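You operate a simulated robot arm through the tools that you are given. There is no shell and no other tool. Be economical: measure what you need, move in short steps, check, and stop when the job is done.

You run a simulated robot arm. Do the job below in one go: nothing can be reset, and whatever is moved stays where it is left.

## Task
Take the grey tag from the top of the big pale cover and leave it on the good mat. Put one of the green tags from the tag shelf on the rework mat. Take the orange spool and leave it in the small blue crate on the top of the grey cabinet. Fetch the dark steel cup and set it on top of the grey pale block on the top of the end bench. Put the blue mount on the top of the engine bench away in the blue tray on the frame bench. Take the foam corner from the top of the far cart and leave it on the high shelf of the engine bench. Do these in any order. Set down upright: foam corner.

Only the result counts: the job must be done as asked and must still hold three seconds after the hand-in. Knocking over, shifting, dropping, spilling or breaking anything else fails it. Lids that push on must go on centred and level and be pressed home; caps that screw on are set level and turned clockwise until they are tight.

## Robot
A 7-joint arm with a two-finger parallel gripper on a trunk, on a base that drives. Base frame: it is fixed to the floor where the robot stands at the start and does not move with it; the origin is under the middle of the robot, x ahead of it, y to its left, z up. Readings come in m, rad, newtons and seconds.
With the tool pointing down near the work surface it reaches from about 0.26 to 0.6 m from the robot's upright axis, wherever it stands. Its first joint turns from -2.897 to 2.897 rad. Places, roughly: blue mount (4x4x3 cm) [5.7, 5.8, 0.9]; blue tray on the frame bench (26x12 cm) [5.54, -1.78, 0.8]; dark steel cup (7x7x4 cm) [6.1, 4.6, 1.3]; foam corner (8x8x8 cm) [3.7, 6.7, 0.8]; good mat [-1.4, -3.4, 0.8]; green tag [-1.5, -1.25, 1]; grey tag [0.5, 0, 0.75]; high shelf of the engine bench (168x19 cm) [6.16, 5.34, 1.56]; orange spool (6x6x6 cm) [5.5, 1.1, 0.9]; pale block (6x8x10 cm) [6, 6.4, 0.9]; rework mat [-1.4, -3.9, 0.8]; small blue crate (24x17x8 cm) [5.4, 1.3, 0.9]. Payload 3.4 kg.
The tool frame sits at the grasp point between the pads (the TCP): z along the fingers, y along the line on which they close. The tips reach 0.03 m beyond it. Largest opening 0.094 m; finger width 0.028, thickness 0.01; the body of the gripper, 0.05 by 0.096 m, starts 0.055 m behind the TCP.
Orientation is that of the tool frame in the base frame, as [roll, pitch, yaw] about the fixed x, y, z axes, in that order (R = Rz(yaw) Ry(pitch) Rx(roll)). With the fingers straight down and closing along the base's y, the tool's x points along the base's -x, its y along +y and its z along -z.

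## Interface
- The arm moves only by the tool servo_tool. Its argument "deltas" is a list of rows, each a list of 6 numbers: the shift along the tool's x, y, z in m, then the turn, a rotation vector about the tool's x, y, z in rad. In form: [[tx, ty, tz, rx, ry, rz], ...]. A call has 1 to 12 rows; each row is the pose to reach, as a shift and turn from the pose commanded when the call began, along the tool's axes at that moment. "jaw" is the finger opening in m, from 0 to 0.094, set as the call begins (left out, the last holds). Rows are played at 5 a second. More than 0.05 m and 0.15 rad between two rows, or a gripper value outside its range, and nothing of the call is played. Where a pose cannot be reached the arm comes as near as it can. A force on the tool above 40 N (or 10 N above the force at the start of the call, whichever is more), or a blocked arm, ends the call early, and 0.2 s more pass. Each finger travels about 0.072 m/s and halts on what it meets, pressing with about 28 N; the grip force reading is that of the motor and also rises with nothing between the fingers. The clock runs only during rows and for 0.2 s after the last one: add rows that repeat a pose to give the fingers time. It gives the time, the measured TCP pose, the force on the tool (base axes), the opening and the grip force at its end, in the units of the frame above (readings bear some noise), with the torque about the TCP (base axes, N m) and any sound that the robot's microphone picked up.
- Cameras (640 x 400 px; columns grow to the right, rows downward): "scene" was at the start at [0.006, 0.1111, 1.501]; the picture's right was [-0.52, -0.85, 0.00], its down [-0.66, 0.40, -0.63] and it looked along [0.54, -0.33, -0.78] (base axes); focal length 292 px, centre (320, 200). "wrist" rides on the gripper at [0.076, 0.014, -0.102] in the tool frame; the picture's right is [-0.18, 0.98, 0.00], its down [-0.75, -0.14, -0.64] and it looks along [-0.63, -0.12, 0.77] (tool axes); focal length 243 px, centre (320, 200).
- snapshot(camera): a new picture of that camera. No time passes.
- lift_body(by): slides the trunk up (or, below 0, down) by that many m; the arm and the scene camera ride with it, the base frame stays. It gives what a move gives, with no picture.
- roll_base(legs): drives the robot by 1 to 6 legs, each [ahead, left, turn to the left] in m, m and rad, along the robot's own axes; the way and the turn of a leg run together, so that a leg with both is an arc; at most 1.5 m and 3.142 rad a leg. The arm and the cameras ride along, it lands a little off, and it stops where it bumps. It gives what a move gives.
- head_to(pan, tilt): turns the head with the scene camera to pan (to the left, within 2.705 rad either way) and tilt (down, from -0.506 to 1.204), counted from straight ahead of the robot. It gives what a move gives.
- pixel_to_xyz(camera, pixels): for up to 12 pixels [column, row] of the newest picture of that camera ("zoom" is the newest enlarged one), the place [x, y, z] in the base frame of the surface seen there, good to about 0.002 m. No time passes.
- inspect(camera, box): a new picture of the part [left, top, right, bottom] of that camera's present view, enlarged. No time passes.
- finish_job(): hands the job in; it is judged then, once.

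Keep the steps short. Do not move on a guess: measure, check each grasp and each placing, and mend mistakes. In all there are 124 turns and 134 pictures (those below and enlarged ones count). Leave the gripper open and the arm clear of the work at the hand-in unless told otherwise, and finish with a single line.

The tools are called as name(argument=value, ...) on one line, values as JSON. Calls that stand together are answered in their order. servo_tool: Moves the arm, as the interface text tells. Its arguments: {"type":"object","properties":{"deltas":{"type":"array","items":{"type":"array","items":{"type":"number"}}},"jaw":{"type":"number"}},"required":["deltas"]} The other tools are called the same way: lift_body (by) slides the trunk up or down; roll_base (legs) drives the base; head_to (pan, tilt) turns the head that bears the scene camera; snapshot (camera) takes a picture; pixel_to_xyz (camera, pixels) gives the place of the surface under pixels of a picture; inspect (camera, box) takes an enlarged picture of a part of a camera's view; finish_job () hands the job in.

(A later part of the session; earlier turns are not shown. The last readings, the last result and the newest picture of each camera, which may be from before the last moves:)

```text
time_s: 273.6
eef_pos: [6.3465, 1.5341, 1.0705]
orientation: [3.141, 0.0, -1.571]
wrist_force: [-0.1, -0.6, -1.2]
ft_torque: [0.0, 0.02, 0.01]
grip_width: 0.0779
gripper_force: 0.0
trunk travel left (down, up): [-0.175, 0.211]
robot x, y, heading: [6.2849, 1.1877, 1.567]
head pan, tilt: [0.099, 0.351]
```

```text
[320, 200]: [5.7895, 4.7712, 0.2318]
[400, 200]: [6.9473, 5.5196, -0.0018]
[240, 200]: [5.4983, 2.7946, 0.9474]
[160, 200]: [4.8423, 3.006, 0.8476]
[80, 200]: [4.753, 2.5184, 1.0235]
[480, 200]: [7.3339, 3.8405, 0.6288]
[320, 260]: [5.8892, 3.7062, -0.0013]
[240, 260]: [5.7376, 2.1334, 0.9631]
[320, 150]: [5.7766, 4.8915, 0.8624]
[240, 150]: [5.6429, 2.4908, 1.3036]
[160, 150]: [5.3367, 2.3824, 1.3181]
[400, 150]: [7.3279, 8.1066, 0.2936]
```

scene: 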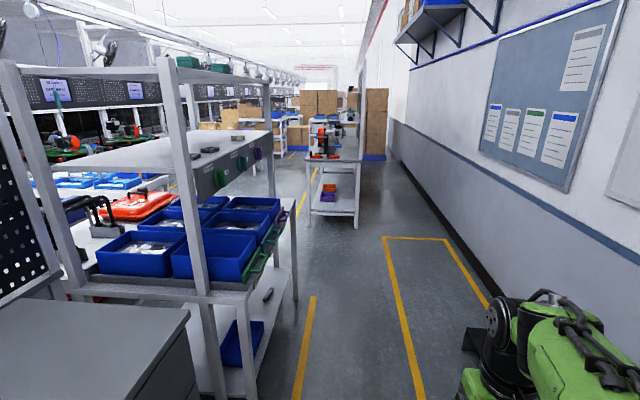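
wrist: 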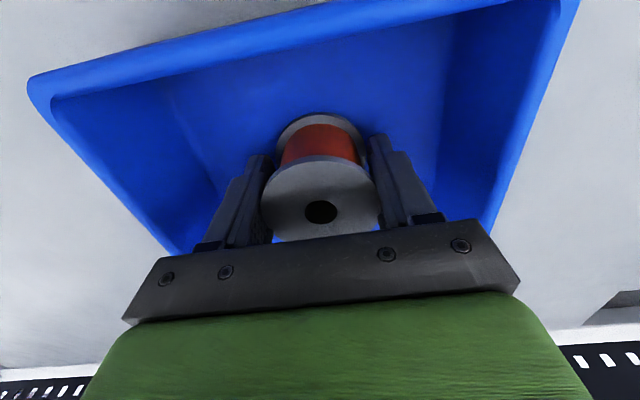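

pixel_to_xyz(camera="scene", pixels=[[296, 290], [292, 215], [268, 180], [308, 160], [310, 215], [357, 220], [360, 130], [345, 150], [275, 195], [285, 180]])

roll_base(legs=[[1.4, 0.1, 0], [1.0, 0, 0]])

head_to(pan=0.9, tilt=0.45)

snapshot(camera="scene")

pixel_to_xyz(camera="scene", pixels=[[320, 200], [400, 200], [240, 200], [160, 200], [80, 200], [480, 200], [320, 260], [240, 260], [160, 300], [240, 150], [400, 300], [400, 150]])

```text
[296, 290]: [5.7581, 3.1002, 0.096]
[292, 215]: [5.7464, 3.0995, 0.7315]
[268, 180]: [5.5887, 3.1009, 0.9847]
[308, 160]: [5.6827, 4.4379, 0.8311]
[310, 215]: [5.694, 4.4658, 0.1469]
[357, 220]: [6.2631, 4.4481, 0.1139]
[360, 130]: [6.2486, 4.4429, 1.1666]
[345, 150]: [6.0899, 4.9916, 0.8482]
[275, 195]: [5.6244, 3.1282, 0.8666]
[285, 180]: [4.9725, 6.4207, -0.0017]
```

```text
time_s: 285.3
eef_pos: [6.2462, 3.9259, 1.0714]
orientation: [-3.14, -0.002, -1.566]
wrist_force: [-0.5, -0.3, 0.3]
ft_torque: [-0.02, -0.02, 0.01]
grip_width: 0.0783
gripper_force: 0.0
trunk travel left (down, up): [-0.175, 0.211]
robot x, y, heading: [6.1819, 3.5824, 1.57]
head pan, tilt: [0.099, 0.351]
```

```text
time_s: 286.4
eef_pos: [6.2446, 3.9252, 1.0705]
orientation: [-3.14, 0.001, -1.564]
wrist_force: [-0.2, 0.5, 0.7]
ft_torque: [0.02, 0.0, -0.03]
grip_width: 0.0783
gripper_force: 0.1
trunk travel left (down, up): [-0.175, 0.211]
robot x, y, heading: [6.1841, 3.5801, 1.574]
head pan, tilt: [0.901, 0.45]
```

```text
77 pictures are left
```

scene: 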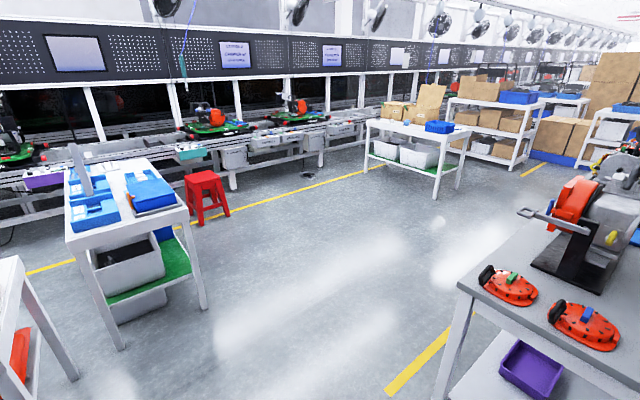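

```text
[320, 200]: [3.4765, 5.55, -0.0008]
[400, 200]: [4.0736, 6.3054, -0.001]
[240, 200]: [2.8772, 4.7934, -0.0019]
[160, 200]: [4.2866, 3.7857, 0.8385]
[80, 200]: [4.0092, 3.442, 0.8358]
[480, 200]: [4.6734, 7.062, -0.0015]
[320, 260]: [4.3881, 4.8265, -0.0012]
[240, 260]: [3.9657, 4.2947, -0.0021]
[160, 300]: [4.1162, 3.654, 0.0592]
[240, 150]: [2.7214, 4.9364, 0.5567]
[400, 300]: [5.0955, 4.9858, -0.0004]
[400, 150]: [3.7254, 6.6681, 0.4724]
```

Open floor to the west. I go through the gap and toward the far cart.

roll_base(legs=[[0.22, 0, 0], [0, 1.15, 0], [0, 1.2, 0], [1.3, 0.2, 0]])

head_to(pan=0.0, tilt=0.5)

snapshot(camera="scene")

```text
time_s: 296.1
eef_pos: [4.6666, 4.134, 1.0707]
orientation: [3.137, 0.0, -1.567]
wrist_force: [0.8, -0.9, 0.1]
ft_torque: [0.06, 0.09, 0.02]
grip_width: 0.0778
gripper_force: 0.0
trunk travel left (down, up): [-0.175, 0.211]
robot x, y, heading: [4.601, 3.789, 1.565]
head pan, tilt: [0.901, 0.45]
stopped in leg 3: the robot was blocked; the commanded pose is now the measured one
```

```text
time_s: 297.3
eef_pos: [4.6636, 4.1353, 1.0708]
orientation: [3.139, -0.001, -1.566]
wrist_force: [0.2, 0.3, 0.1]
ft_torque: [-0.01, -0.03, 0.01]
grip_width: 0.078
gripper_force: 0.1
trunk travel left (down, up): [-0.175, 0.211]
robot x, y, heading: [4.6023, 3.7934, 1.565]
head pan, tilt: [0.0, 0.499]
```

```text
76 pictures are left
```

scene: 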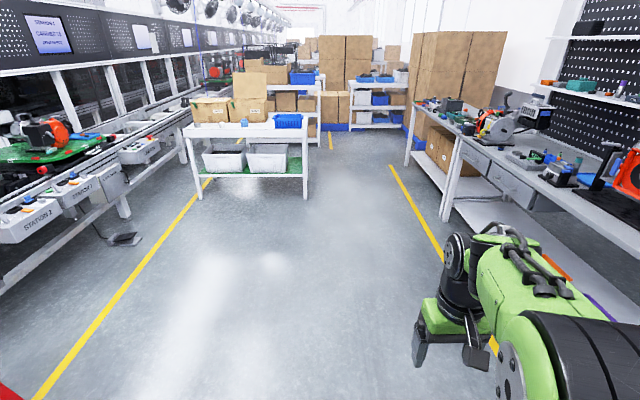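

I touched the near cart; I check that its corner and contents are unmoved (it was at x≈4.31), then continue.

roll_base(legs=[[0.5, -0.05, 0]])

head_to(pan=2.2, tilt=0.6)

snapshot(camera="scene")

```text
time_s: 300.2
eef_pos: [4.7178, 4.6283, 1.0703]
orientation: [3.14, -0.001, -1.568]
wrist_force: [0.5, 1.0, 0.1]
ft_torque: [0.01, 0.0, -0.05]
grip_width: 0.0779
gripper_force: 0.2
trunk travel left (down, up): [-0.175, 0.211]
robot x, y, heading: [4.6558, 4.283, 1.562]
head pan, tilt: [0.0, 0.499]
```

```text
time_s: 302.3
eef_pos: [4.7173, 4.6282, 1.0722]
orientation: [3.139, -0.001, -1.567]
wrist_force: [-0.6, 0.5, 1.0]
ft_torque: [0.0, 0.02, 0.02]
grip_width: 0.0779
gripper_force: 0.0
trunk travel left (down, up): [-0.175, 0.211]
robot x, y, heading: [4.6549, 4.2842, 1.56]
head pan, tilt: [2.201, 0.6]
```

```text
75 pictures are left
```

scene: 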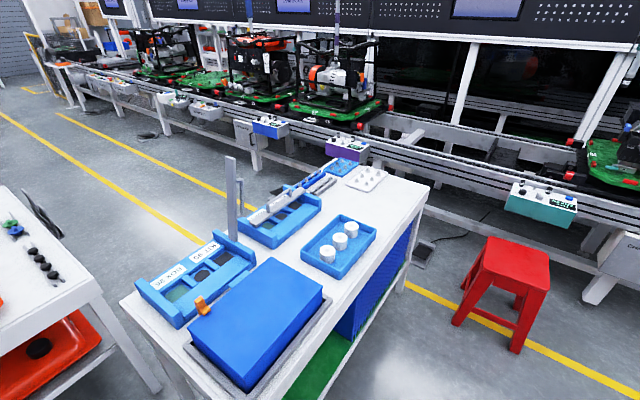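

pixel_to_xyz(camera="scene", pixels=[[122, 302], [426, 185], [215, 399], [340, 160]])

roll_base(legs=[[1.0, 0.95, 0], [0.3, 0, 0]])

head_to(pan=0.0, tilt=0.6)

snapshot(camera="scene")

```text
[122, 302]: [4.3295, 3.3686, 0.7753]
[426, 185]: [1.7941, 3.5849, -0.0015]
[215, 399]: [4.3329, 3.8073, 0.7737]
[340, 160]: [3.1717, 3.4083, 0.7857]
```

```text
time_s: 310.8
eef_pos: [3.7737, 5.9323, 1.0707]
orientation: [3.139, -0.002, -1.566]
wrist_force: [0.4, 0.2, -0.8]
ft_torque: [0.0, 0.03, 0.02]
grip_width: 0.0782
gripper_force: 0.2
trunk travel left (down, up): [-0.175, 0.211]
robot x, y, heading: [3.712, 5.5847, 1.561]
head pan, tilt: [2.201, 0.6]
```

```text
time_s: 312.9
eef_pos: [3.7749, 5.9309, 1.0699]
orientation: [3.139, -0.001, -1.565]
wrist_force: [0.0, -0.4, 0.7]
ft_torque: [-0.01, -0.01, 0.02]
grip_width: 0.0781
gripper_force: 0.1
trunk travel left (down, up): [-0.175, 0.211]
robot x, y, heading: [3.7128, 5.5845, 1.566]
head pan, tilt: [0.0, 0.6]
```

```text
74 pictures are left
```

scene: 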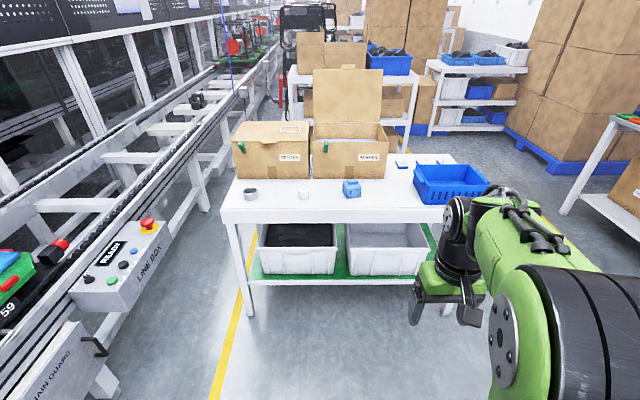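

inspect(camera="scene", box=[215, 110, 505, 225])

pixel_to_xyz(camera="scene", pixels=[[351, 187], [303, 195], [250, 193], [345, 145], [402, 163], [330, 200], [260, 205], [450, 180]])

```text
2.21 times, centred on (360, 168) of scene
```

zoom: 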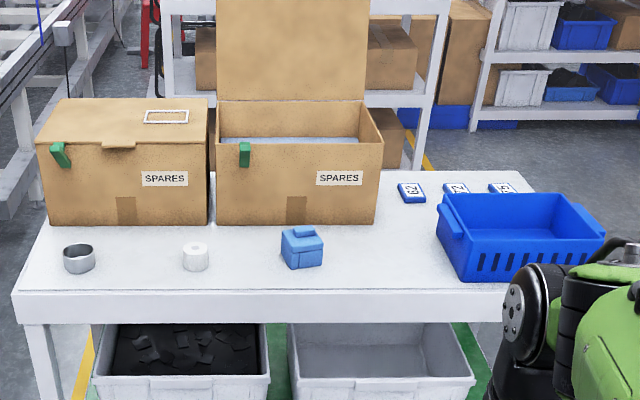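

```text
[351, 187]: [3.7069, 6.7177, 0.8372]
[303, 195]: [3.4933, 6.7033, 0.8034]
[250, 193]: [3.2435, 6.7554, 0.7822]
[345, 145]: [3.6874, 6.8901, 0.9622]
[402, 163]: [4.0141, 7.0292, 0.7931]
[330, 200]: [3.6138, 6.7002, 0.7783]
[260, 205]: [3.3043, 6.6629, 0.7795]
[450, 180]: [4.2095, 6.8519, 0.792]
```

inspect(camera="scene", box=[331, 170, 371, 205])

pixel_to_xyz(camera="zoom", pixels=[[200, 200], [320, 200], [440, 200], [320, 100], [320, 300], [250, 300], [420, 300], [300, 330], [230, 140], [420, 140]])

```text
11.43 times, centred on (351, 188) of scene
```

zoom: 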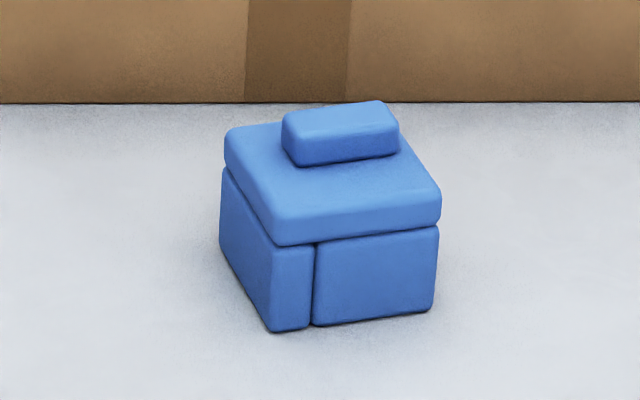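

```text
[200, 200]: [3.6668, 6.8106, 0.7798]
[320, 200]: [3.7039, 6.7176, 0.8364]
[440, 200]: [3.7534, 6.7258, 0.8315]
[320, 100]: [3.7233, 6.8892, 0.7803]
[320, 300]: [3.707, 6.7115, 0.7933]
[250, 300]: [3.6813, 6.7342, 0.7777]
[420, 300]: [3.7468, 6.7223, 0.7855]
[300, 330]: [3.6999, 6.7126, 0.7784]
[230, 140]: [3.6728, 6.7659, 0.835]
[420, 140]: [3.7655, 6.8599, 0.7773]
```

pixel_to_xyz(camera="zoom", pixels=[[275, 222], [437, 198], [400, 138], [230, 132], [340, 118], [285, 125], [375, 104], [395, 130], [290, 150], [340, 155], [275, 328], [432, 308]])

```text
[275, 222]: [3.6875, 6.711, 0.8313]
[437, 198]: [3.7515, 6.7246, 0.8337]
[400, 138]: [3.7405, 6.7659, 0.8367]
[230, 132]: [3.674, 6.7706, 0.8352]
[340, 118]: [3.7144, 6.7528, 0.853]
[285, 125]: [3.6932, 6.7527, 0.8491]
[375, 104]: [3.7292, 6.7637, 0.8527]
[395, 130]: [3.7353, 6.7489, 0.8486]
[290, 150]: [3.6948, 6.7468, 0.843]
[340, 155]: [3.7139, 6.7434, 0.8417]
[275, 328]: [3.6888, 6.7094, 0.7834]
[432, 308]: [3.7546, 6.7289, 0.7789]
```

The blue foam corner: ~0.066 m square, centre ≈(3.713, 6.748), turned 0.23 rad, z 0.779–0.853. Before choosing the grasp, I test in free space how high the arm gets with the tool down (high shelf z≈1.56).

lift_body(by=0.21)

servo_tool(deltas=[[0, 0, -0.05, 0, 0, 0], [0, 0, -0.1, 0, 0, 0], [0, 0, -0.15, 0, 0, 0], [0, 0, -0.2, 0, 0, 0], [0, 0, -0.25, 0, 0, 0], [0, 0, -0.3, 0, 0, 0], [0, 0, -0.35, 0, 0, 0], [-0.04, 0, -0.35, 0, 0, 0], [-0.08, 0, -0.35, 0, 0, 0], [-0.12, 0, -0.35, 0, 0, 0], [-0.16, 0, -0.35, 0, 0, 0]], jaw=0.094)

head_to(pan=-1.3, tilt=0.2)

snapshot(camera="scene")

```text
time_s: 315.2
eef_pos: [3.7747, 5.9315, 1.2802]
orientation: [3.139, -0.002, -1.564]
wrist_force: [0.4, 0.8, -1.0]
ft_torque: [-0.01, -0.01, 0.0]
grip_width: 0.0781
gripper_force: 0.1
trunk travel left (down, up): [-0.385, 0.001]
robot x, y, heading: [3.709, 5.5886, 1.565]
head pan, tilt: [0.0, 0.6]
```

```text
time_s: 316.3
eef_pos: [3.7747, 5.9368, 1.4959]
orientation: [3.14, 0.026, -1.564]
wrist_force: [4.1, 19.9, -26.0]
ft_torque: [-0.16, 0.3, 0.2]
grip_width: 0.0938
gripper_force: 0.1
out of reach, approached as far as the arm can: row 5
trunk travel left (down, up): [-0.385, 0.001]
robot x, y, heading: [3.7135, 5.5864, 1.564]
head pan, tilt: [0.0, 0.6]
stopped in row 5: the force on the tool passed its limit at 109 N (the readings are from after the stop); the commanded pose is now the measured one
```

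```text
time_s: 317.8
eef_pos: [3.775, 5.9354, 1.4974]
orientation: [3.14, 0.024, -1.563]
wrist_force: [3.9, 26.7, -38.9]
ft_torque: [0.15, 0.27, 0.16]
grip_width: 0.0938
gripper_force: 0.0
trunk travel left (down, up): [-0.385, 0.001]
robot x, y, heading: [3.7135, 5.5826, 1.568]
head pan, tilt: [-1.3, 0.201]
```

```text
71 pictures are left
```

scene: 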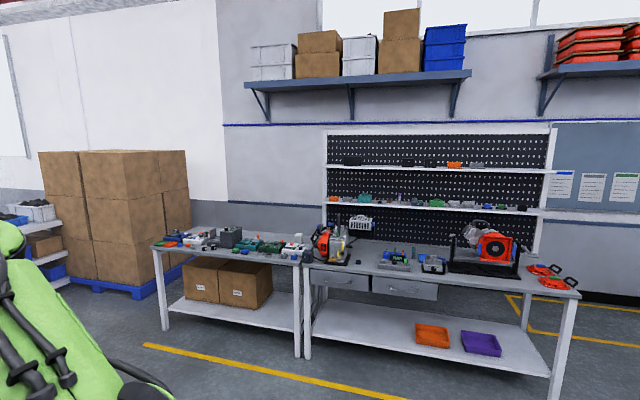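

Hand met its own arm there. I ease out and down, then view the shelves zoomed.

servo_tool(deltas=[[-0.02, 0, 0.03, 0, 0, 0], [-0.06, 0, 0.05, 0, 0, 0], [-0.1, 0, 0.05, 0, 0, 0], [-0.13, 0, 0.05, 0, 0, 0]])

inspect(camera="scene", box=[300, 125, 580, 300])

pixel_to_xyz(camera="zoom", pixels=[[60, 95], [300, 103], [560, 110], [60, 178], [300, 190], [545, 195], [475, 175], [500, 192], [575, 300], [545, 60], [130, 280], [530, 110]])

```text
time_s: 318.6
eef_pos: [3.7749, 6.0457, 1.4445]
orientation: [-3.141, 0.057, -1.578]
wrist_force: [5.5, 32.1, -40.5]
ft_torque: [-0.28, 0.45, 0.31]
grip_width: 0.094
gripper_force: 0.0
out of reach, approached as far as the arm can: row 4
trunk travel left (down, up): [-0.385, 0.001]
robot x, y, heading: [3.7127, 5.5863, 1.562]
head pan, tilt: [-1.3, 0.201]
stopped in row 4: the force on the tool passed its limit at 173 N (the readings are from after the stop); the commanded pose is now the measured one
```

```text
2.29 times, centred on (440, 212) of scene
```

zoom: 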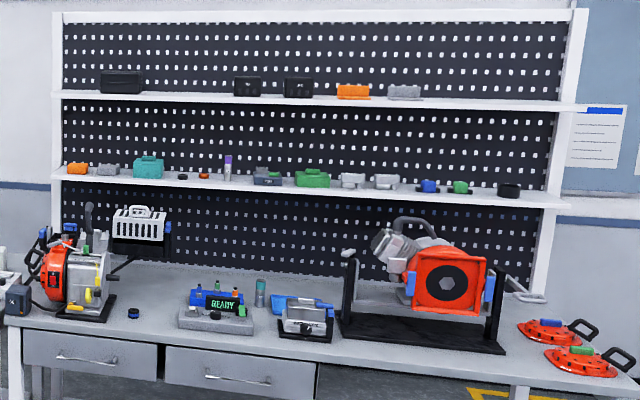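

```text
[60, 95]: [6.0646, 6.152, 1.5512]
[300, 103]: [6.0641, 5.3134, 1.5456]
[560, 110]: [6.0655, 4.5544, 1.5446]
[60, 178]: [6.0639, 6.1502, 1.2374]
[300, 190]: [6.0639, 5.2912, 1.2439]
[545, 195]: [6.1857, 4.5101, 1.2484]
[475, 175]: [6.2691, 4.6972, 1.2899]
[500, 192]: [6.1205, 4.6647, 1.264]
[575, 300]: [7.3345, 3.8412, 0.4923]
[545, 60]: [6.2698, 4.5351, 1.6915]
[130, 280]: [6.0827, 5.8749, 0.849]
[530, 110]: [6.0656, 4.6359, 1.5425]
```

There's still force on the hand; I look at the arm.

head_to(pan=-0.3, tilt=0.5)

snapshot(camera="scene")

snapshot(camera="wrist")

```text
time_s: 319.9
eef_pos: [3.7752, 6.0423, 1.4463]
orientation: [3.141, 0.057, -1.577]
wrist_force: [6.4, 35.5, -49.2]
ft_torque: [0.17, 0.34, 0.35]
grip_width: 0.094
gripper_force: 0.0
trunk travel left (down, up): [-0.385, 0.001]
robot x, y, heading: [3.7108, 5.5883, 1.566]
head pan, tilt: [-0.3, 0.499]
```

```text
69 pictures are left
```

scene: 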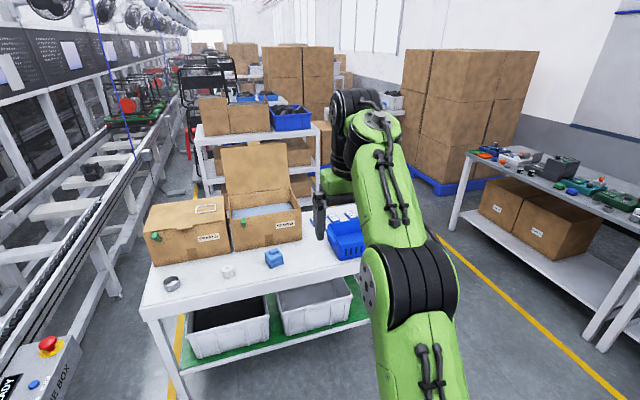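

```text
68 pictures are left
```

wrist: 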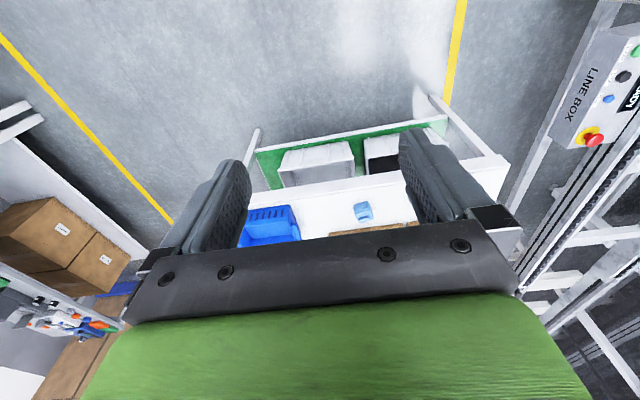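

The wrist is folded to its limit. I lower and pitch the tool forward by 45°, testing that posture.

servo_tool(deltas=[[0, 0, 0.02, 0, -0.13, 0], [0, 0, 0.04, 0, -0.26, 0], [-0.02, 0, 0.05, 0, -0.39, 0], [-0.04, 0, 0.05, 0, -0.52, 0], [-0.06, 0, 0.05, 0, -0.65, 0], [-0.08, 0, 0.05, 0, -0.785, 0], [-0.08, 0, 0.05, 0, -0.785, 0]])

snapshot(camera="scene")

```text
time_s: 321.5
eef_pos: [3.7763, 6.1232, 1.4003]
orientation: [3.141, 0.836, -1.578]
wrist_force: [0.0, -0.1, -0.4]
ft_torque: [0.02, -0.01, 0.01]
grip_width: 0.0939
gripper_force: 0.0
trunk travel left (down, up): [-0.385, 0.001]
robot x, y, heading: [3.714, 5.5887, 1.565]
head pan, tilt: [-0.3, 0.499]
```

```text
67 pictures are left
```

scene: 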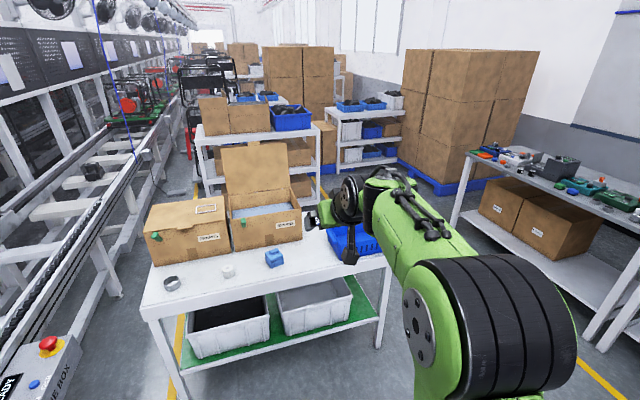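

Now test going up 0.22 in this tilted posture.

servo_tool(deltas=[[-0.033, 0, -0.029, 0, 0, 0], [-0.065, 0, -0.059, 0, 0, 0], [-0.098, 0, -0.088, 0, 0, 0], [-0.13, 0, -0.118, 0, 0, 0], [-0.163, 0, -0.147, 0, 0, 0], [-0.163, 0, -0.147, 0, 0, 0]])

```text
time_s: 322.9
eef_pos: [3.7709, 6.1161, 1.5819]
orientation: [3.139, 0.837, -1.579]
wrist_force: [-1.1, 0.3, -0.3]
ft_torque: [0.02, 0.0, -0.01]
grip_width: 0.0941
gripper_force: 0.0
out of reach, approached as far as the arm can: row 5, 6
trunk travel left (down, up): [-0.385, 0.001]
robot x, y, heading: [3.7143, 5.5855, 1.569]
head pan, tilt: [-0.3, 0.499]
```

servo_tool(deltas=[[-0.001, 0, -0.02, 0, -0.04, 0], [-0.002, 0, -0.045, 0, -0.08, 0], [-0.004, 0, -0.0706, 0, -0.123, 0], [-0.004, 0, -0.0706, 0, -0.123, 0]])

inspect(camera="scene", box=[130, 230, 400, 400])

pixel_to_xyz(camera="zoom", pixels=[[220, 145], [400, 120], [230, 150], [300, 130], [50, 190], [120, 170]])

```text
time_s: 323.9
eef_pos: [3.771, 6.0685, 1.6321]
orientation: [3.139, 0.96, -1.58]
wrist_force: [-0.2, -0.3, -0.7]
ft_torque: [0.02, 0.0, 0.01]
grip_width: 0.094
gripper_force: 0.0
trunk travel left (down, up): [-0.385, 0.001]
robot x, y, heading: [3.7055, 5.585, 1.565]
head pan, tilt: [-0.3, 0.499]
```

```text
2.35 times, centred on (265, 315) of scene
```

zoom: 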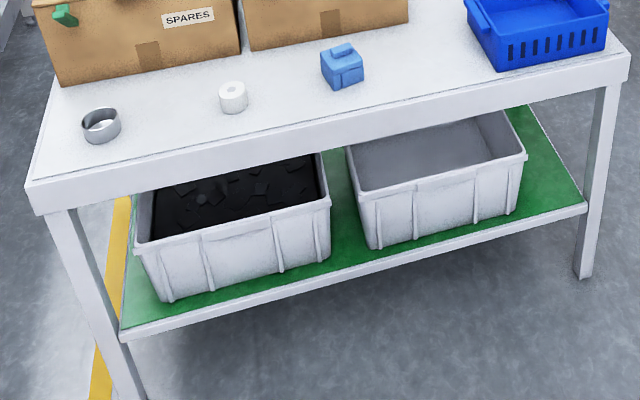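

```text
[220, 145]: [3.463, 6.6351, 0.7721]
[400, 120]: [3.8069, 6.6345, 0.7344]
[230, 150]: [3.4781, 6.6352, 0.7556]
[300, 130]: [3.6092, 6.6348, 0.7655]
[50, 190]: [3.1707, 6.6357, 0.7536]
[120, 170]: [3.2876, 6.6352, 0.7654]
```

Works: z 1.63 at 55° tilt. I'll grasp the foam at this same tilt. I lower the trunk and arm, then drive to it with the heading matched to its yaw.

lift_body(by=-0.3)

servo_tool(deltas=[[0.04, 0, 0.028, 0, 0, 0], [0.08, 0, 0.056, 0, 0, 0], [0.12, 0, 0.084, 0, 0, 0], [0.16, 0, 0.112, 0, 0, 0], [0.2, 0, 0.14, 0, 0, 0], [0.24, 0, 0.168, 0, 0, 0], [0.28, 0, 0.196, 0, 0, 0], [0.3, 0, 0.21, 0, 0, 0], [0.3, 0, 0.21, 0, 0, 0]])

roll_base(legs=[[0, 0, 0.235]])

```text
time_s: 326.9
eef_pos: [3.7733, 6.0685, 1.3321]
orientation: [3.14, 0.959, -1.579]
wrist_force: [0.0, 0.0, -0.4]
ft_torque: [0.01, -0.01, -0.02]
grip_width: 0.094
gripper_force: 0.0
trunk travel left (down, up): [-0.085, 0.301]
robot x, y, heading: [3.7084, 5.5868, 1.562]
head pan, tilt: [-0.3, 0.499]
```

```text
time_s: 328.9
eef_pos: [3.7707, 6.0662, 0.9628]
orientation: [-3.141, 0.958, -1.578]
wrist_force: [-0.2, -0.2, -0.1]
ft_torque: [-0.01, 0.0, 0.0]
grip_width: 0.0943
gripper_force: 0.0
trunk travel left (down, up): [-0.085, 0.301]
robot x, y, heading: [3.7102, 5.5844, 1.566]
head pan, tilt: [-0.3, 0.499]
```

```text
time_s: 330.1
eef_pos: [3.6565, 6.0675, 0.964]
orientation: [3.141, 0.957, -1.342]
wrist_force: [-0.2, -0.4, -0.2]
ft_torque: [0.0, -0.01, 0.01]
grip_width: 0.0943
gripper_force: 0.1
trunk travel left (down, up): [-0.085, 0.301]
robot x, y, heading: [3.7144, 5.5873, 1.806]
head pan, tilt: [-0.3, 0.499]
```

roll_base(legs=[[0.55, -0.209, 0]])

snapshot(camera="wrist")

snapshot(camera="scene")

```text
time_s: 333.4
eef_pos: [3.7374, 6.6457, 0.9631]
orientation: [3.139, 0.958, -1.342]
wrist_force: [0.4, 0.4, -0.7]
ft_torque: [0.04, 0.01, -0.01]
grip_width: 0.0941
gripper_force: 0.1
trunk travel left (down, up): [-0.085, 0.301]
robot x, y, heading: [3.7905, 6.1659, 1.804]
head pan, tilt: [-0.3, 0.499]
```

```text
65 pictures are left
```

wrist: 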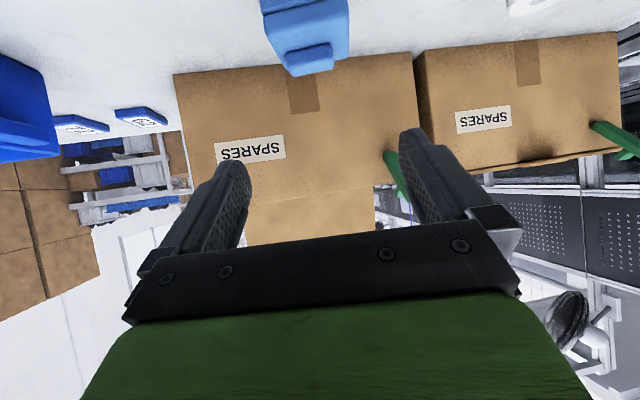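

```text
64 pictures are left
```

scene: 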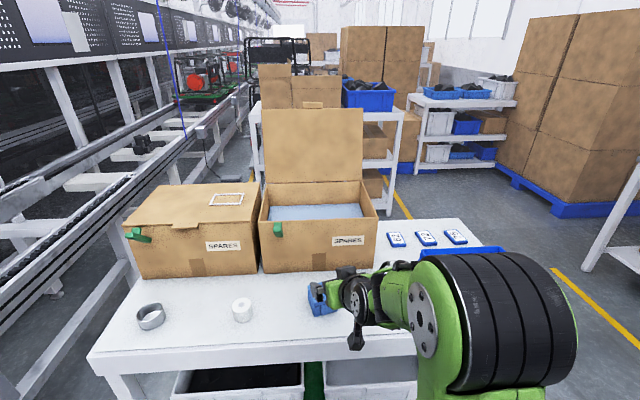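

Aligned. I go straight down 0.143 in front of the foam, then forward 0.105 with open fingers.

servo_tool(deltas=[[0.039, 0, 0.027, 0, 0, 0], [0.078, 0, 0.055, 0, 0, 0], [0.117, 0, 0.082, 0, 0, 0], [0.117, 0, 0.082, 0, 0, 0]], jaw=0.094)

snapshot(camera="wrist")

```text
time_s: 334.4
eef_pos: [3.7383, 6.6448, 0.8195]
orientation: [3.141, 0.959, -1.341]
wrist_force: [0.8, 0.1, -0.3]
ft_torque: [0.01, -0.03, -0.05]
grip_width: 0.0943
gripper_force: 0.0
trunk travel left (down, up): [-0.085, 0.301]
robot x, y, heading: [3.7952, 6.1654, 1.802]
head pan, tilt: [-0.3, 0.499]
```

```text
63 pictures are left
```

wrist: 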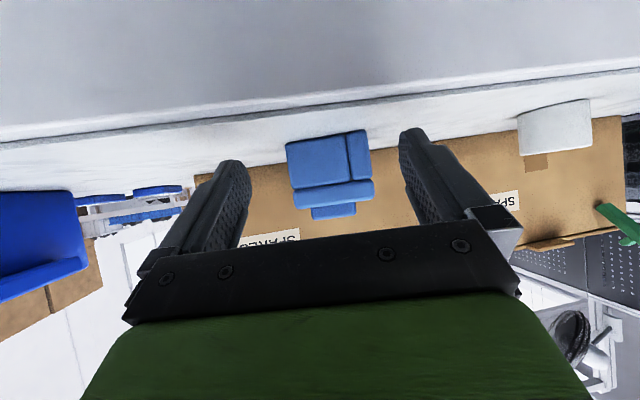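

Foam is centred between the fingers. Forward, then close and lift.

servo_tool(deltas=[[-0.02, 0, 0.0287, 0, 0, 0], [-0.04, 0, 0.0573, 0, 0, 0], [-0.06, 0, 0.086, 0, 0, 0], [-0.06, 0, 0.086, 0, 0, 0]])

servo_tool(deltas=[[0, 0, 0, 0, 0, 0], [0, 0, 0, 0, 0, 0], [0, 0, 0, 0, 0, 0]], jaw=0.05)

servo_tool(deltas=[[-0.033, 0, -0.023, 0, 0, 0], [-0.074, 0, -0.052, 0, 0, 0], [-0.115, 0, -0.08, 0, 0, 0], [-0.15, 0, -0.105, 0, 0, 0]])

snapshot(camera="wrist")

```text
time_s: 335.4
eef_pos: [3.7152, 6.7492, 0.8186]
orientation: [3.141, 0.957, -1.343]
wrist_force: [-0.8, 0.4, -0.3]
ft_torque: [0.04, 0.0, -0.01]
grip_width: 0.0942
gripper_force: 0.0
trunk travel left (down, up): [-0.085, 0.301]
robot x, y, heading: [3.794, 6.1658, 1.803]
head pan, tilt: [-0.3, 0.499]
```

```text
time_s: 336.2
eef_pos: [3.7139, 6.7488, 0.8179]
orientation: [-3.141, 0.958, -1.342]
wrist_force: [-0.3, 0.0, 0.7]
ft_torque: [-0.02, 0.01, 0.01]
grip_width: 0.0736
gripper_force: 28.1
trunk travel left (down, up): [-0.085, 0.301]
robot x, y, heading: [3.7892, 6.1633, 1.809]
head pan, tilt: [-0.3, 0.499]
```

```text
refused: row 2 steps farther than a row can; nothing moved
```

```text
62 pictures are left
```

wrist: 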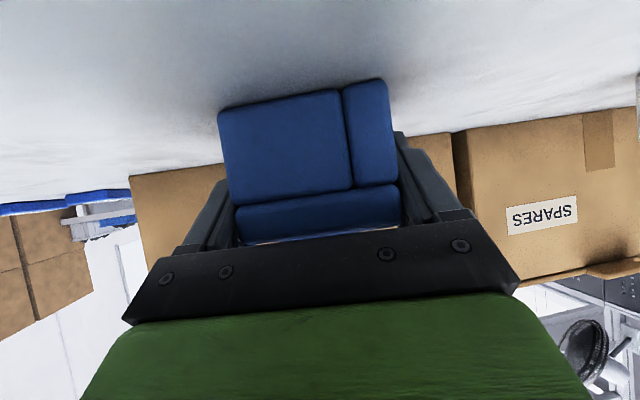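

Gripped at 0.0736. Lift straight up with smaller steps.

servo_tool(deltas=[[-0.033, 0, -0.023, 0, 0, 0], [-0.07, 0, -0.049, 0, 0, 0], [-0.107, 0, -0.075, 0, 0, 0], [-0.14, 0, -0.098, 0, 0, 0]])

snapshot(camera="wrist")

roll_base(legs=[[-0.6, 0, 0]])

```text
time_s: 337.2
eef_pos: [3.7152, 6.7476, 0.9916]
orientation: [3.141, 0.959, -1.343]
wrist_force: [-0.9, 0.0, 0.7]
ft_torque: [-0.01, -0.01, 0.0]
grip_width: 0.0735
gripper_force: 28.0
trunk travel left (down, up): [-0.085, 0.301]
robot x, y, heading: [3.791, 6.1681, 1.803]
head pan, tilt: [-0.3, 0.499]
```

```text
61 pictures are left
```

wrist: 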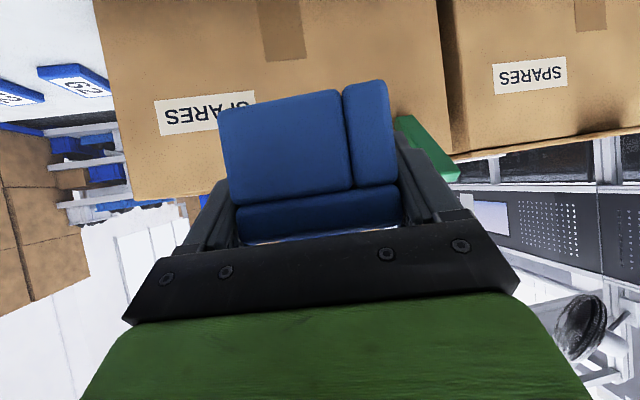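

```text
time_s: 340.7
eef_pos: [3.8543, 6.1603, 0.9916]
orientation: [3.139, 0.959, -1.348]
wrist_force: [-0.4, 0.8, -0.1]
ft_torque: [0.01, 0.03, -0.01]
grip_width: 0.0737
gripper_force: 28.3
trunk travel left (down, up): [-0.085, 0.301]
robot x, y, heading: [3.9264, 5.5785, 1.798]
head pan, tilt: [-0.3, 0.499]
```

Foam held level. I retract the arm 0.1, then drive round to the south end of the engine bench.

servo_tool(deltas=[[0.02, 0, -0.028, 0, 0, 0], [0.04, 0, -0.055, 0, 0, 0], [0.0575, 0, -0.082, 0, 0, 0]])

roll_base(legs=[[0, 0, -0.227], [-0.88, -1.12, 0]])

```text
time_s: 341.5
eef_pos: [3.8744, 6.0633, 0.9925]
orientation: [-3.141, 0.96, -1.345]
wrist_force: [-0.2, 0.2, 0.0]
ft_torque: [0.01, 0.01, -0.02]
grip_width: 0.0737
gripper_force: 28.0
trunk travel left (down, up): [-0.085, 0.301]
robot x, y, heading: [3.9311, 5.5756, 1.797]
head pan, tilt: [-0.3, 0.499]
```

```text
time_s: 349.4
eef_pos: [5.1086, 5.1965, 0.9928]
orientation: [3.139, 0.959, -1.56]
wrist_force: [0.4, 0.0, -0.7]
ft_torque: [0.03, -0.01, -0.03]
grip_width: 0.0736
gripper_force: 27.5
trunk travel left (down, up): [-0.085, 0.301]
robot x, y, heading: [5.058, 4.707, 1.583]
head pan, tilt: [-0.3, 0.499]
```

roll_base(legs=[[-0.98, 0, -0.012], [0, -1.05, 0]])

lift_body(by=0.3)

head_to(pan=0.0, tilt=0.2)

snapshot(camera="scene")

```text
time_s: 359.6
eef_pos: [6.1684, 4.2494, 0.9926]
orientation: [3.141, 0.959, -1.525]
wrist_force: [0.0, -0.6, 0.0]
ft_torque: [-0.01, 0.01, 0.0]
grip_width: 0.0731
gripper_force: 28.1
trunk travel left (down, up): [-0.085, 0.301]
robot x, y, heading: [6.1352, 3.7605, 1.621]
head pan, tilt: [-0.3, 0.499]
```

```text
time_s: 362.6
eef_pos: [6.1669, 4.249, 1.2922]
orientation: [-3.141, 0.957, -1.524]
wrist_force: [-1.4, 0.0, -0.8]
ft_torque: [0.01, 0.01, 0.01]
grip_width: 0.0738
gripper_force: 28.2
trunk travel left (down, up): [-0.385, 0.001]
robot x, y, heading: [6.1388, 3.7602, 1.618]
head pan, tilt: [-0.3, 0.499]
```

```text
time_s: 363.4
eef_pos: [6.1668, 4.249, 1.2915]
orientation: [3.141, 0.957, -1.522]
wrist_force: [-0.3, 0.5, -0.6]
ft_torque: [0.01, 0.02, 0.01]
grip_width: 0.0736
gripper_force: 28.3
trunk travel left (down, up): [-0.385, 0.001]
robot x, y, heading: [6.1353, 3.7587, 1.621]
head pan, tilt: [0.0, 0.201]
```

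```text
60 pictures are left
```

scene: 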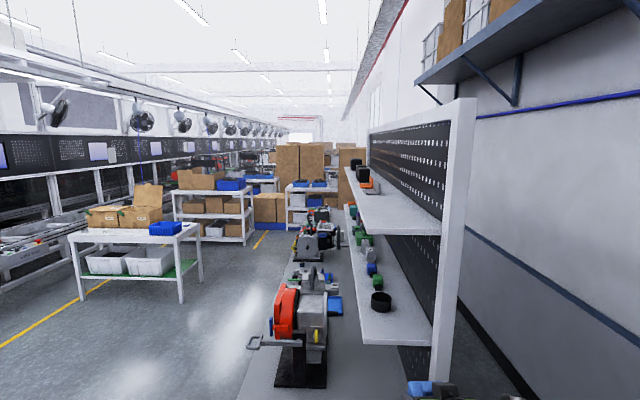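

inspect(camera="scene", box=[320, 150, 480, 350])

pixel_to_xyz(camera="scene", pixels=[[362, 232], [440, 230], [365, 220], [430, 220], [390, 210], [360, 340], [430, 340], [381, 298], [372, 300], [391, 300], [381, 310], [400, 325]])

```text
2.00 times, centred on (400, 250) of scene
```

zoom: 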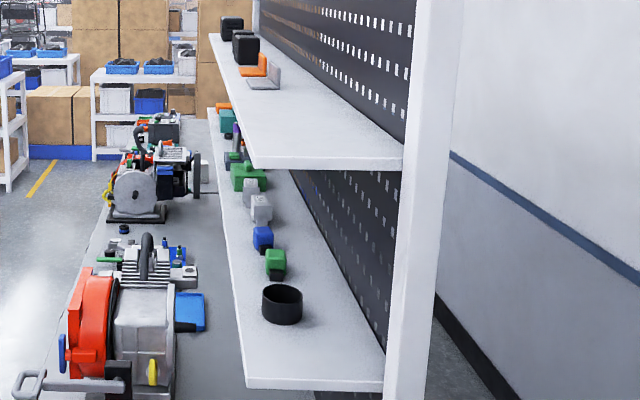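

```text
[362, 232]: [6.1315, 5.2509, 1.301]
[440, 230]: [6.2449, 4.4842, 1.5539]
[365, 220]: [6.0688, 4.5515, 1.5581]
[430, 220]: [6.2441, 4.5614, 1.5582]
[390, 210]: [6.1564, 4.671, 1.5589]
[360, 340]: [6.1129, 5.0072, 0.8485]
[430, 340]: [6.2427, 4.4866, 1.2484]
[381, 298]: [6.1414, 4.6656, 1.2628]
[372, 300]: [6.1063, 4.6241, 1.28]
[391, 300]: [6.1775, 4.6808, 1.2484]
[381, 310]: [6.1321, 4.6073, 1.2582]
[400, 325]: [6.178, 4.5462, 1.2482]
```

High shelf top z 1.5585, ends near y≈4.49, x 6.065–6.25. I square up, raise the foam to z≈1.65 here, then drive in.

roll_base(legs=[[0, 0, -0.05], [0, 0.04, 0]])

servo_tool(deltas=[[-0.036, 0, -0.0255, 0, 0, 0], [-0.072, 0, -0.051, 0, 0, 0], [-0.109, 0, -0.0765, 0, 0, 0], [-0.145, 0, -0.102, 0, 0, 0], [-0.181, 0, -0.1275, 0, 0, 0], [-0.217, 0, -0.153, 0, 0, 0], [-0.254, 0, -0.1785, 0, 0, 0], [-0.29, 0, -0.204, 0, 0, 0], [-0.29, 0, -0.204, 0, 0, 0]])

```text
time_s: 364.6
eef_pos: [6.1528, 4.2465, 1.2915]
orientation: [3.138, 0.958, -1.572]
wrist_force: [0.4, 0.4, -0.7]
ft_torque: [0.04, 0.0, 0.02]
grip_width: 0.0736
gripper_force: 27.8
trunk travel left (down, up): [-0.385, 0.001]
robot x, y, heading: [6.0968, 3.7602, 1.58]
head pan, tilt: [0.0, 0.201]
```

```text
time_s: 366.6
eef_pos: [6.1524, 4.2416, 1.646]
orientation: [-3.14, 0.96, -1.569]
wrist_force: [0.9, -0.9, -0.1]
ft_torque: [0.0, 0.0, 0.02]
grip_width: 0.0739
gripper_force: 28.5
trunk travel left (down, up): [-0.385, 0.001]
robot x, y, heading: [6.0962, 3.7614, 1.572]
head pan, tilt: [0.0, 0.201]
```

roll_base(legs=[[0.335, 0, 0]])

snapshot(camera="scene")

snapshot(camera="wrist")

```text
time_s: 368.8
eef_pos: [6.1593, 4.5731, 1.6463]
orientation: [-3.139, 0.961, -1.579]
wrist_force: [-1.1, -1.0, -0.8]
ft_torque: [0.0, 0.01, 0.0]
grip_width: 0.0736
gripper_force: 27.7
trunk travel left (down, up): [-0.385, 0.001]
robot x, y, heading: [6.1009, 4.0876, 1.563]
head pan, tilt: [0.0, 0.201]
```

```text
58 pictures are left
```

scene: 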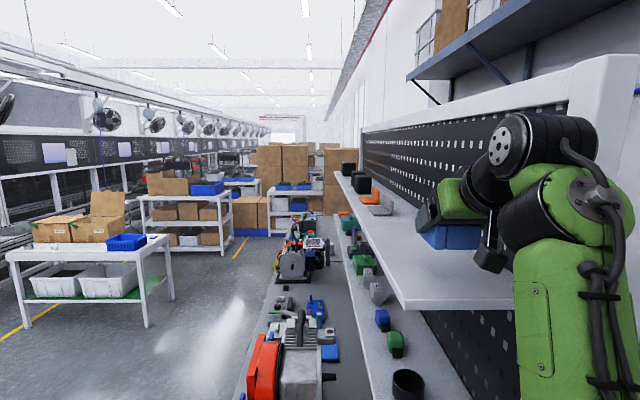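

```text
57 pictures are left
```

wrist: 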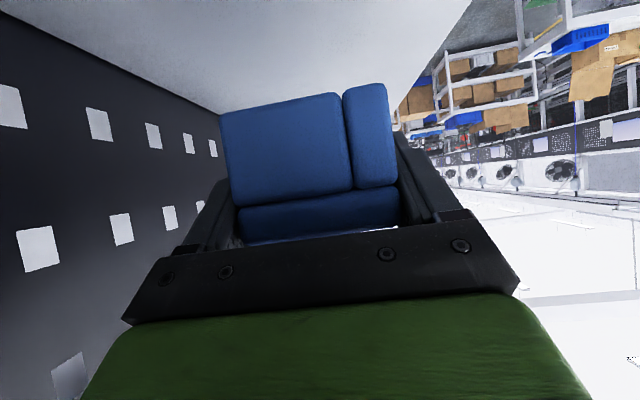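

Positioned over the shelf end. Lower 44 mm, then final few mm.

servo_tool(deltas=[[0.0164, 0, 0.0115, 0, 0, 0], [0.029, 0, 0.02, 0, 0, 0], [0.036, 0, 0.025, 0, 0, 0], [0.036, 0, 0.025, 0, 0, 0]])

snapshot(camera="wrist")

```text
time_s: 369.8
eef_pos: [6.1585, 4.5701, 1.6038]
orientation: [-3.139, 0.96, -1.579]
wrist_force: [0.7, -1.3, -0.2]
ft_torque: [-0.01, -0.01, -0.01]
grip_width: 0.0739
gripper_force: 27.7
trunk travel left (down, up): [-0.385, 0.001]
robot x, y, heading: [6.095, 4.0923, 1.566]
head pan, tilt: [0.0, 0.201]
```

```text
56 pictures are left
```

wrist: 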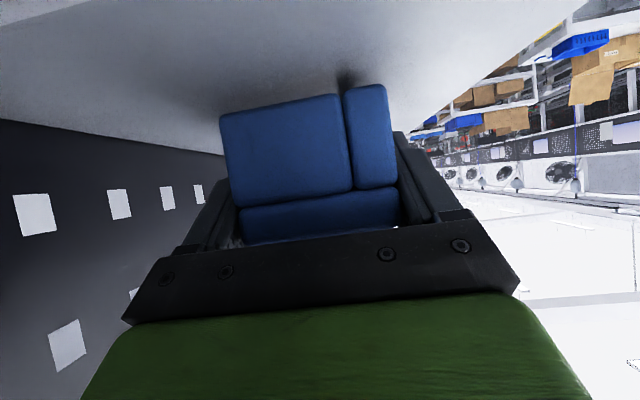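

servo_tool(deltas=[[0.003, 0, 0.002, 0, 0, 0], [0.0052, 0, 0.0037, 0, 0, 0], [0.0052, 0, 0.0037, 0, 0, 0]])

```text
time_s: 370.6
eef_pos: [6.1596, 4.5703, 1.5983]
orientation: [-3.14, 0.963, -1.579]
wrist_force: [2.4, 2.1, 13.0]
ft_torque: [-0.31, 0.28, 0.05]
grip_width: 0.0734
gripper_force: 27.3
trunk travel left (down, up): [-0.385, 0.001]
robot x, y, heading: [6.0959, 4.0897, 1.56]
head pan, tilt: [0.0, 0.201]
```

Contact (13 N). Open and back straight out 0.12, then look.

servo_tool(deltas=[[0, 0, 0, 0, 0, 0], [0, 0, 0, 0, 0, 0], [0, 0, 0, 0, 0, 0], [0.0115, 0, -0.0164, 0, 0, 0], [0.029, 0, -0.041, 0, 0, 0], [0.046, 0, -0.0655, 0, 0, 0], [0.0688, 0, -0.0983, 0, 0, 0]], jaw=0.094)

snapshot(camera="scene")

snapshot(camera="wrist")

```text
time_s: 372.2
eef_pos: [6.1595, 4.4482, 1.5953]
orientation: [-3.14, 0.96, -1.578]
wrist_force: [1.0, -0.9, -0.6]
ft_torque: [0.01, 0.0, 0.02]
grip_width: 0.0939
gripper_force: 0.1
trunk travel left (down, up): [-0.385, 0.001]
robot x, y, heading: [6.0961, 4.0838, 1.562]
head pan, tilt: [0.0, 0.201]
```

```text
55 pictures are left
```

scene: 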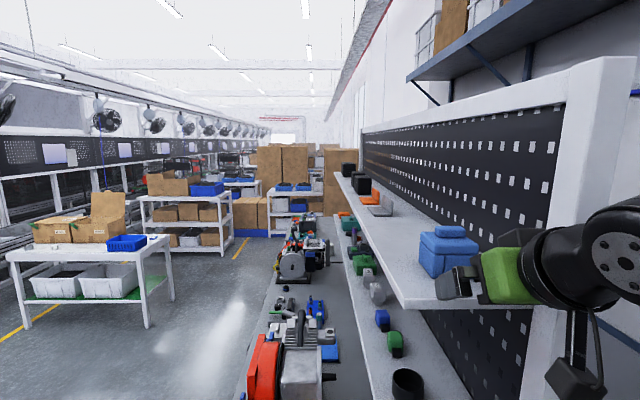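

```text
54 pictures are left
```

wrist: 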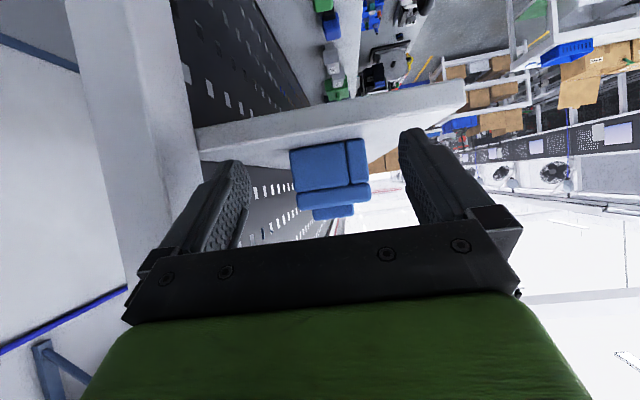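

Foam stands upright on the high shelf. Now the cup below: I back the arm down and measure the cup.

inspect(camera="scene", box=[375, 350, 455, 400])

roll_base(legs=[[-0.33, 0, 0]])

head_to(pan=0.0, tilt=0.4)

snapshot(camera="scene")

```text
8.00 times, centred on (415, 375) of scene
```

zoom: 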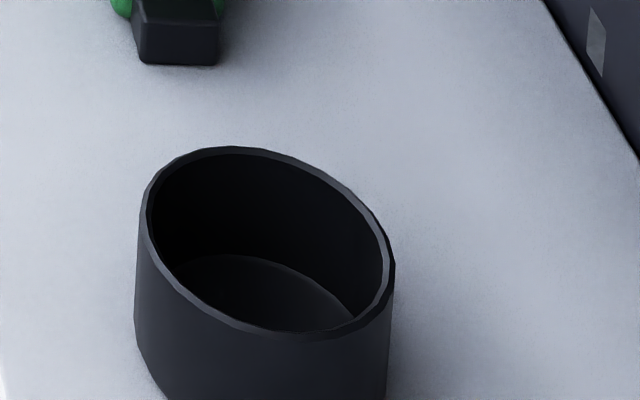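

```text
time_s: 374.4
eef_pos: [6.1569, 4.1237, 1.5943]
orientation: [-3.141, 0.959, -1.576]
wrist_force: [0.5, 0.0, -0.4]
ft_torque: [0.02, -0.03, -0.01]
grip_width: 0.0939
gripper_force: 0.1
trunk travel left (down, up): [-0.385, 0.001]
robot x, y, heading: [6.0978, 3.7565, 1.567]
head pan, tilt: [0.0, 0.201]
```

```text
time_s: 375.1
eef_pos: [6.1566, 4.1236, 1.5952]
orientation: [-3.14, 0.96, -1.576]
wrist_force: [-0.4, 0.0, 0.1]
ft_torque: [0.03, -0.03, 0.0]
grip_width: 0.0939
gripper_force: 0.1
trunk travel left (down, up): [-0.385, 0.001]
robot x, y, heading: [6.1007, 3.7583, 1.566]
head pan, tilt: [0.0, 0.4]
```

```text
52 pictures are left
```

scene: 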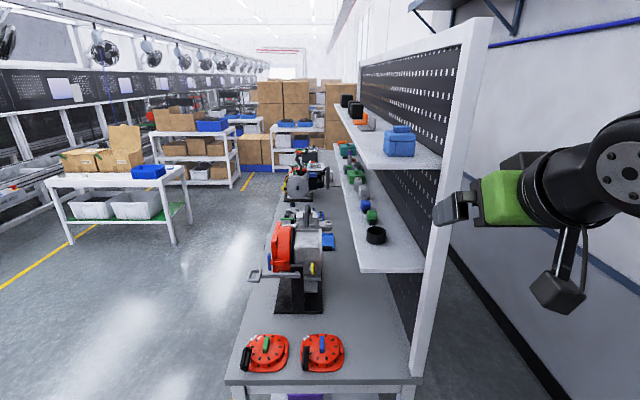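

inspect(camera="scene", box=[356, 215, 396, 255])

pixel_to_xyz(camera="scene", pixels=[[360, 270], [420, 270], [362, 265], [410, 262], [385, 160], [404, 156], [390, 260]])

```text
10.00 times, centred on (376, 235) of scene
```

zoom: 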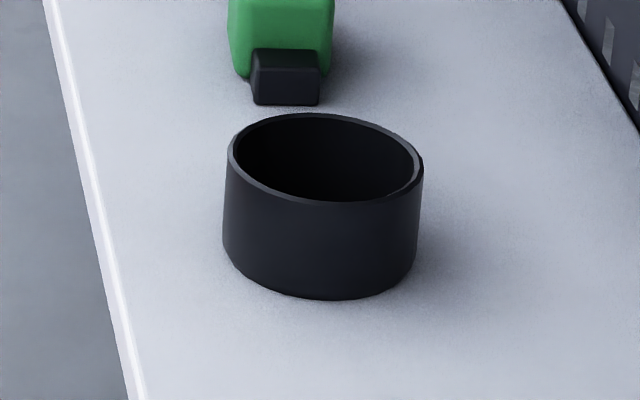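

```text
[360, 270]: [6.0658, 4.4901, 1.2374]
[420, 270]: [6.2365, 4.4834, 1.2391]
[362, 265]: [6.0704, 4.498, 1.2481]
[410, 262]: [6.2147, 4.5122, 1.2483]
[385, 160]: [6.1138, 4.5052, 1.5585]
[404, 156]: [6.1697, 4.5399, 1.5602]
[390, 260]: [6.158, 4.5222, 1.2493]
```

pixel_to_xyz(camera="zoom", pixels=[[232, 155], [420, 165], [320, 117], [330, 201], [325, 296], [226, 210], [418, 225], [230, 250], [287, 100], [325, 240]])

```text
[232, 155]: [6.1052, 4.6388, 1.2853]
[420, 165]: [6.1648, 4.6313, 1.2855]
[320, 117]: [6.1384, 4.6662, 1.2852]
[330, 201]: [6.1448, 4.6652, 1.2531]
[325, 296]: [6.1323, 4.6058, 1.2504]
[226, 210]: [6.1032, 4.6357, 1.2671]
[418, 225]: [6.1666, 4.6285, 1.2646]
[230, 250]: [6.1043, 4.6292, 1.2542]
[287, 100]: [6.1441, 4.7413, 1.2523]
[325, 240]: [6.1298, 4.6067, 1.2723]
```

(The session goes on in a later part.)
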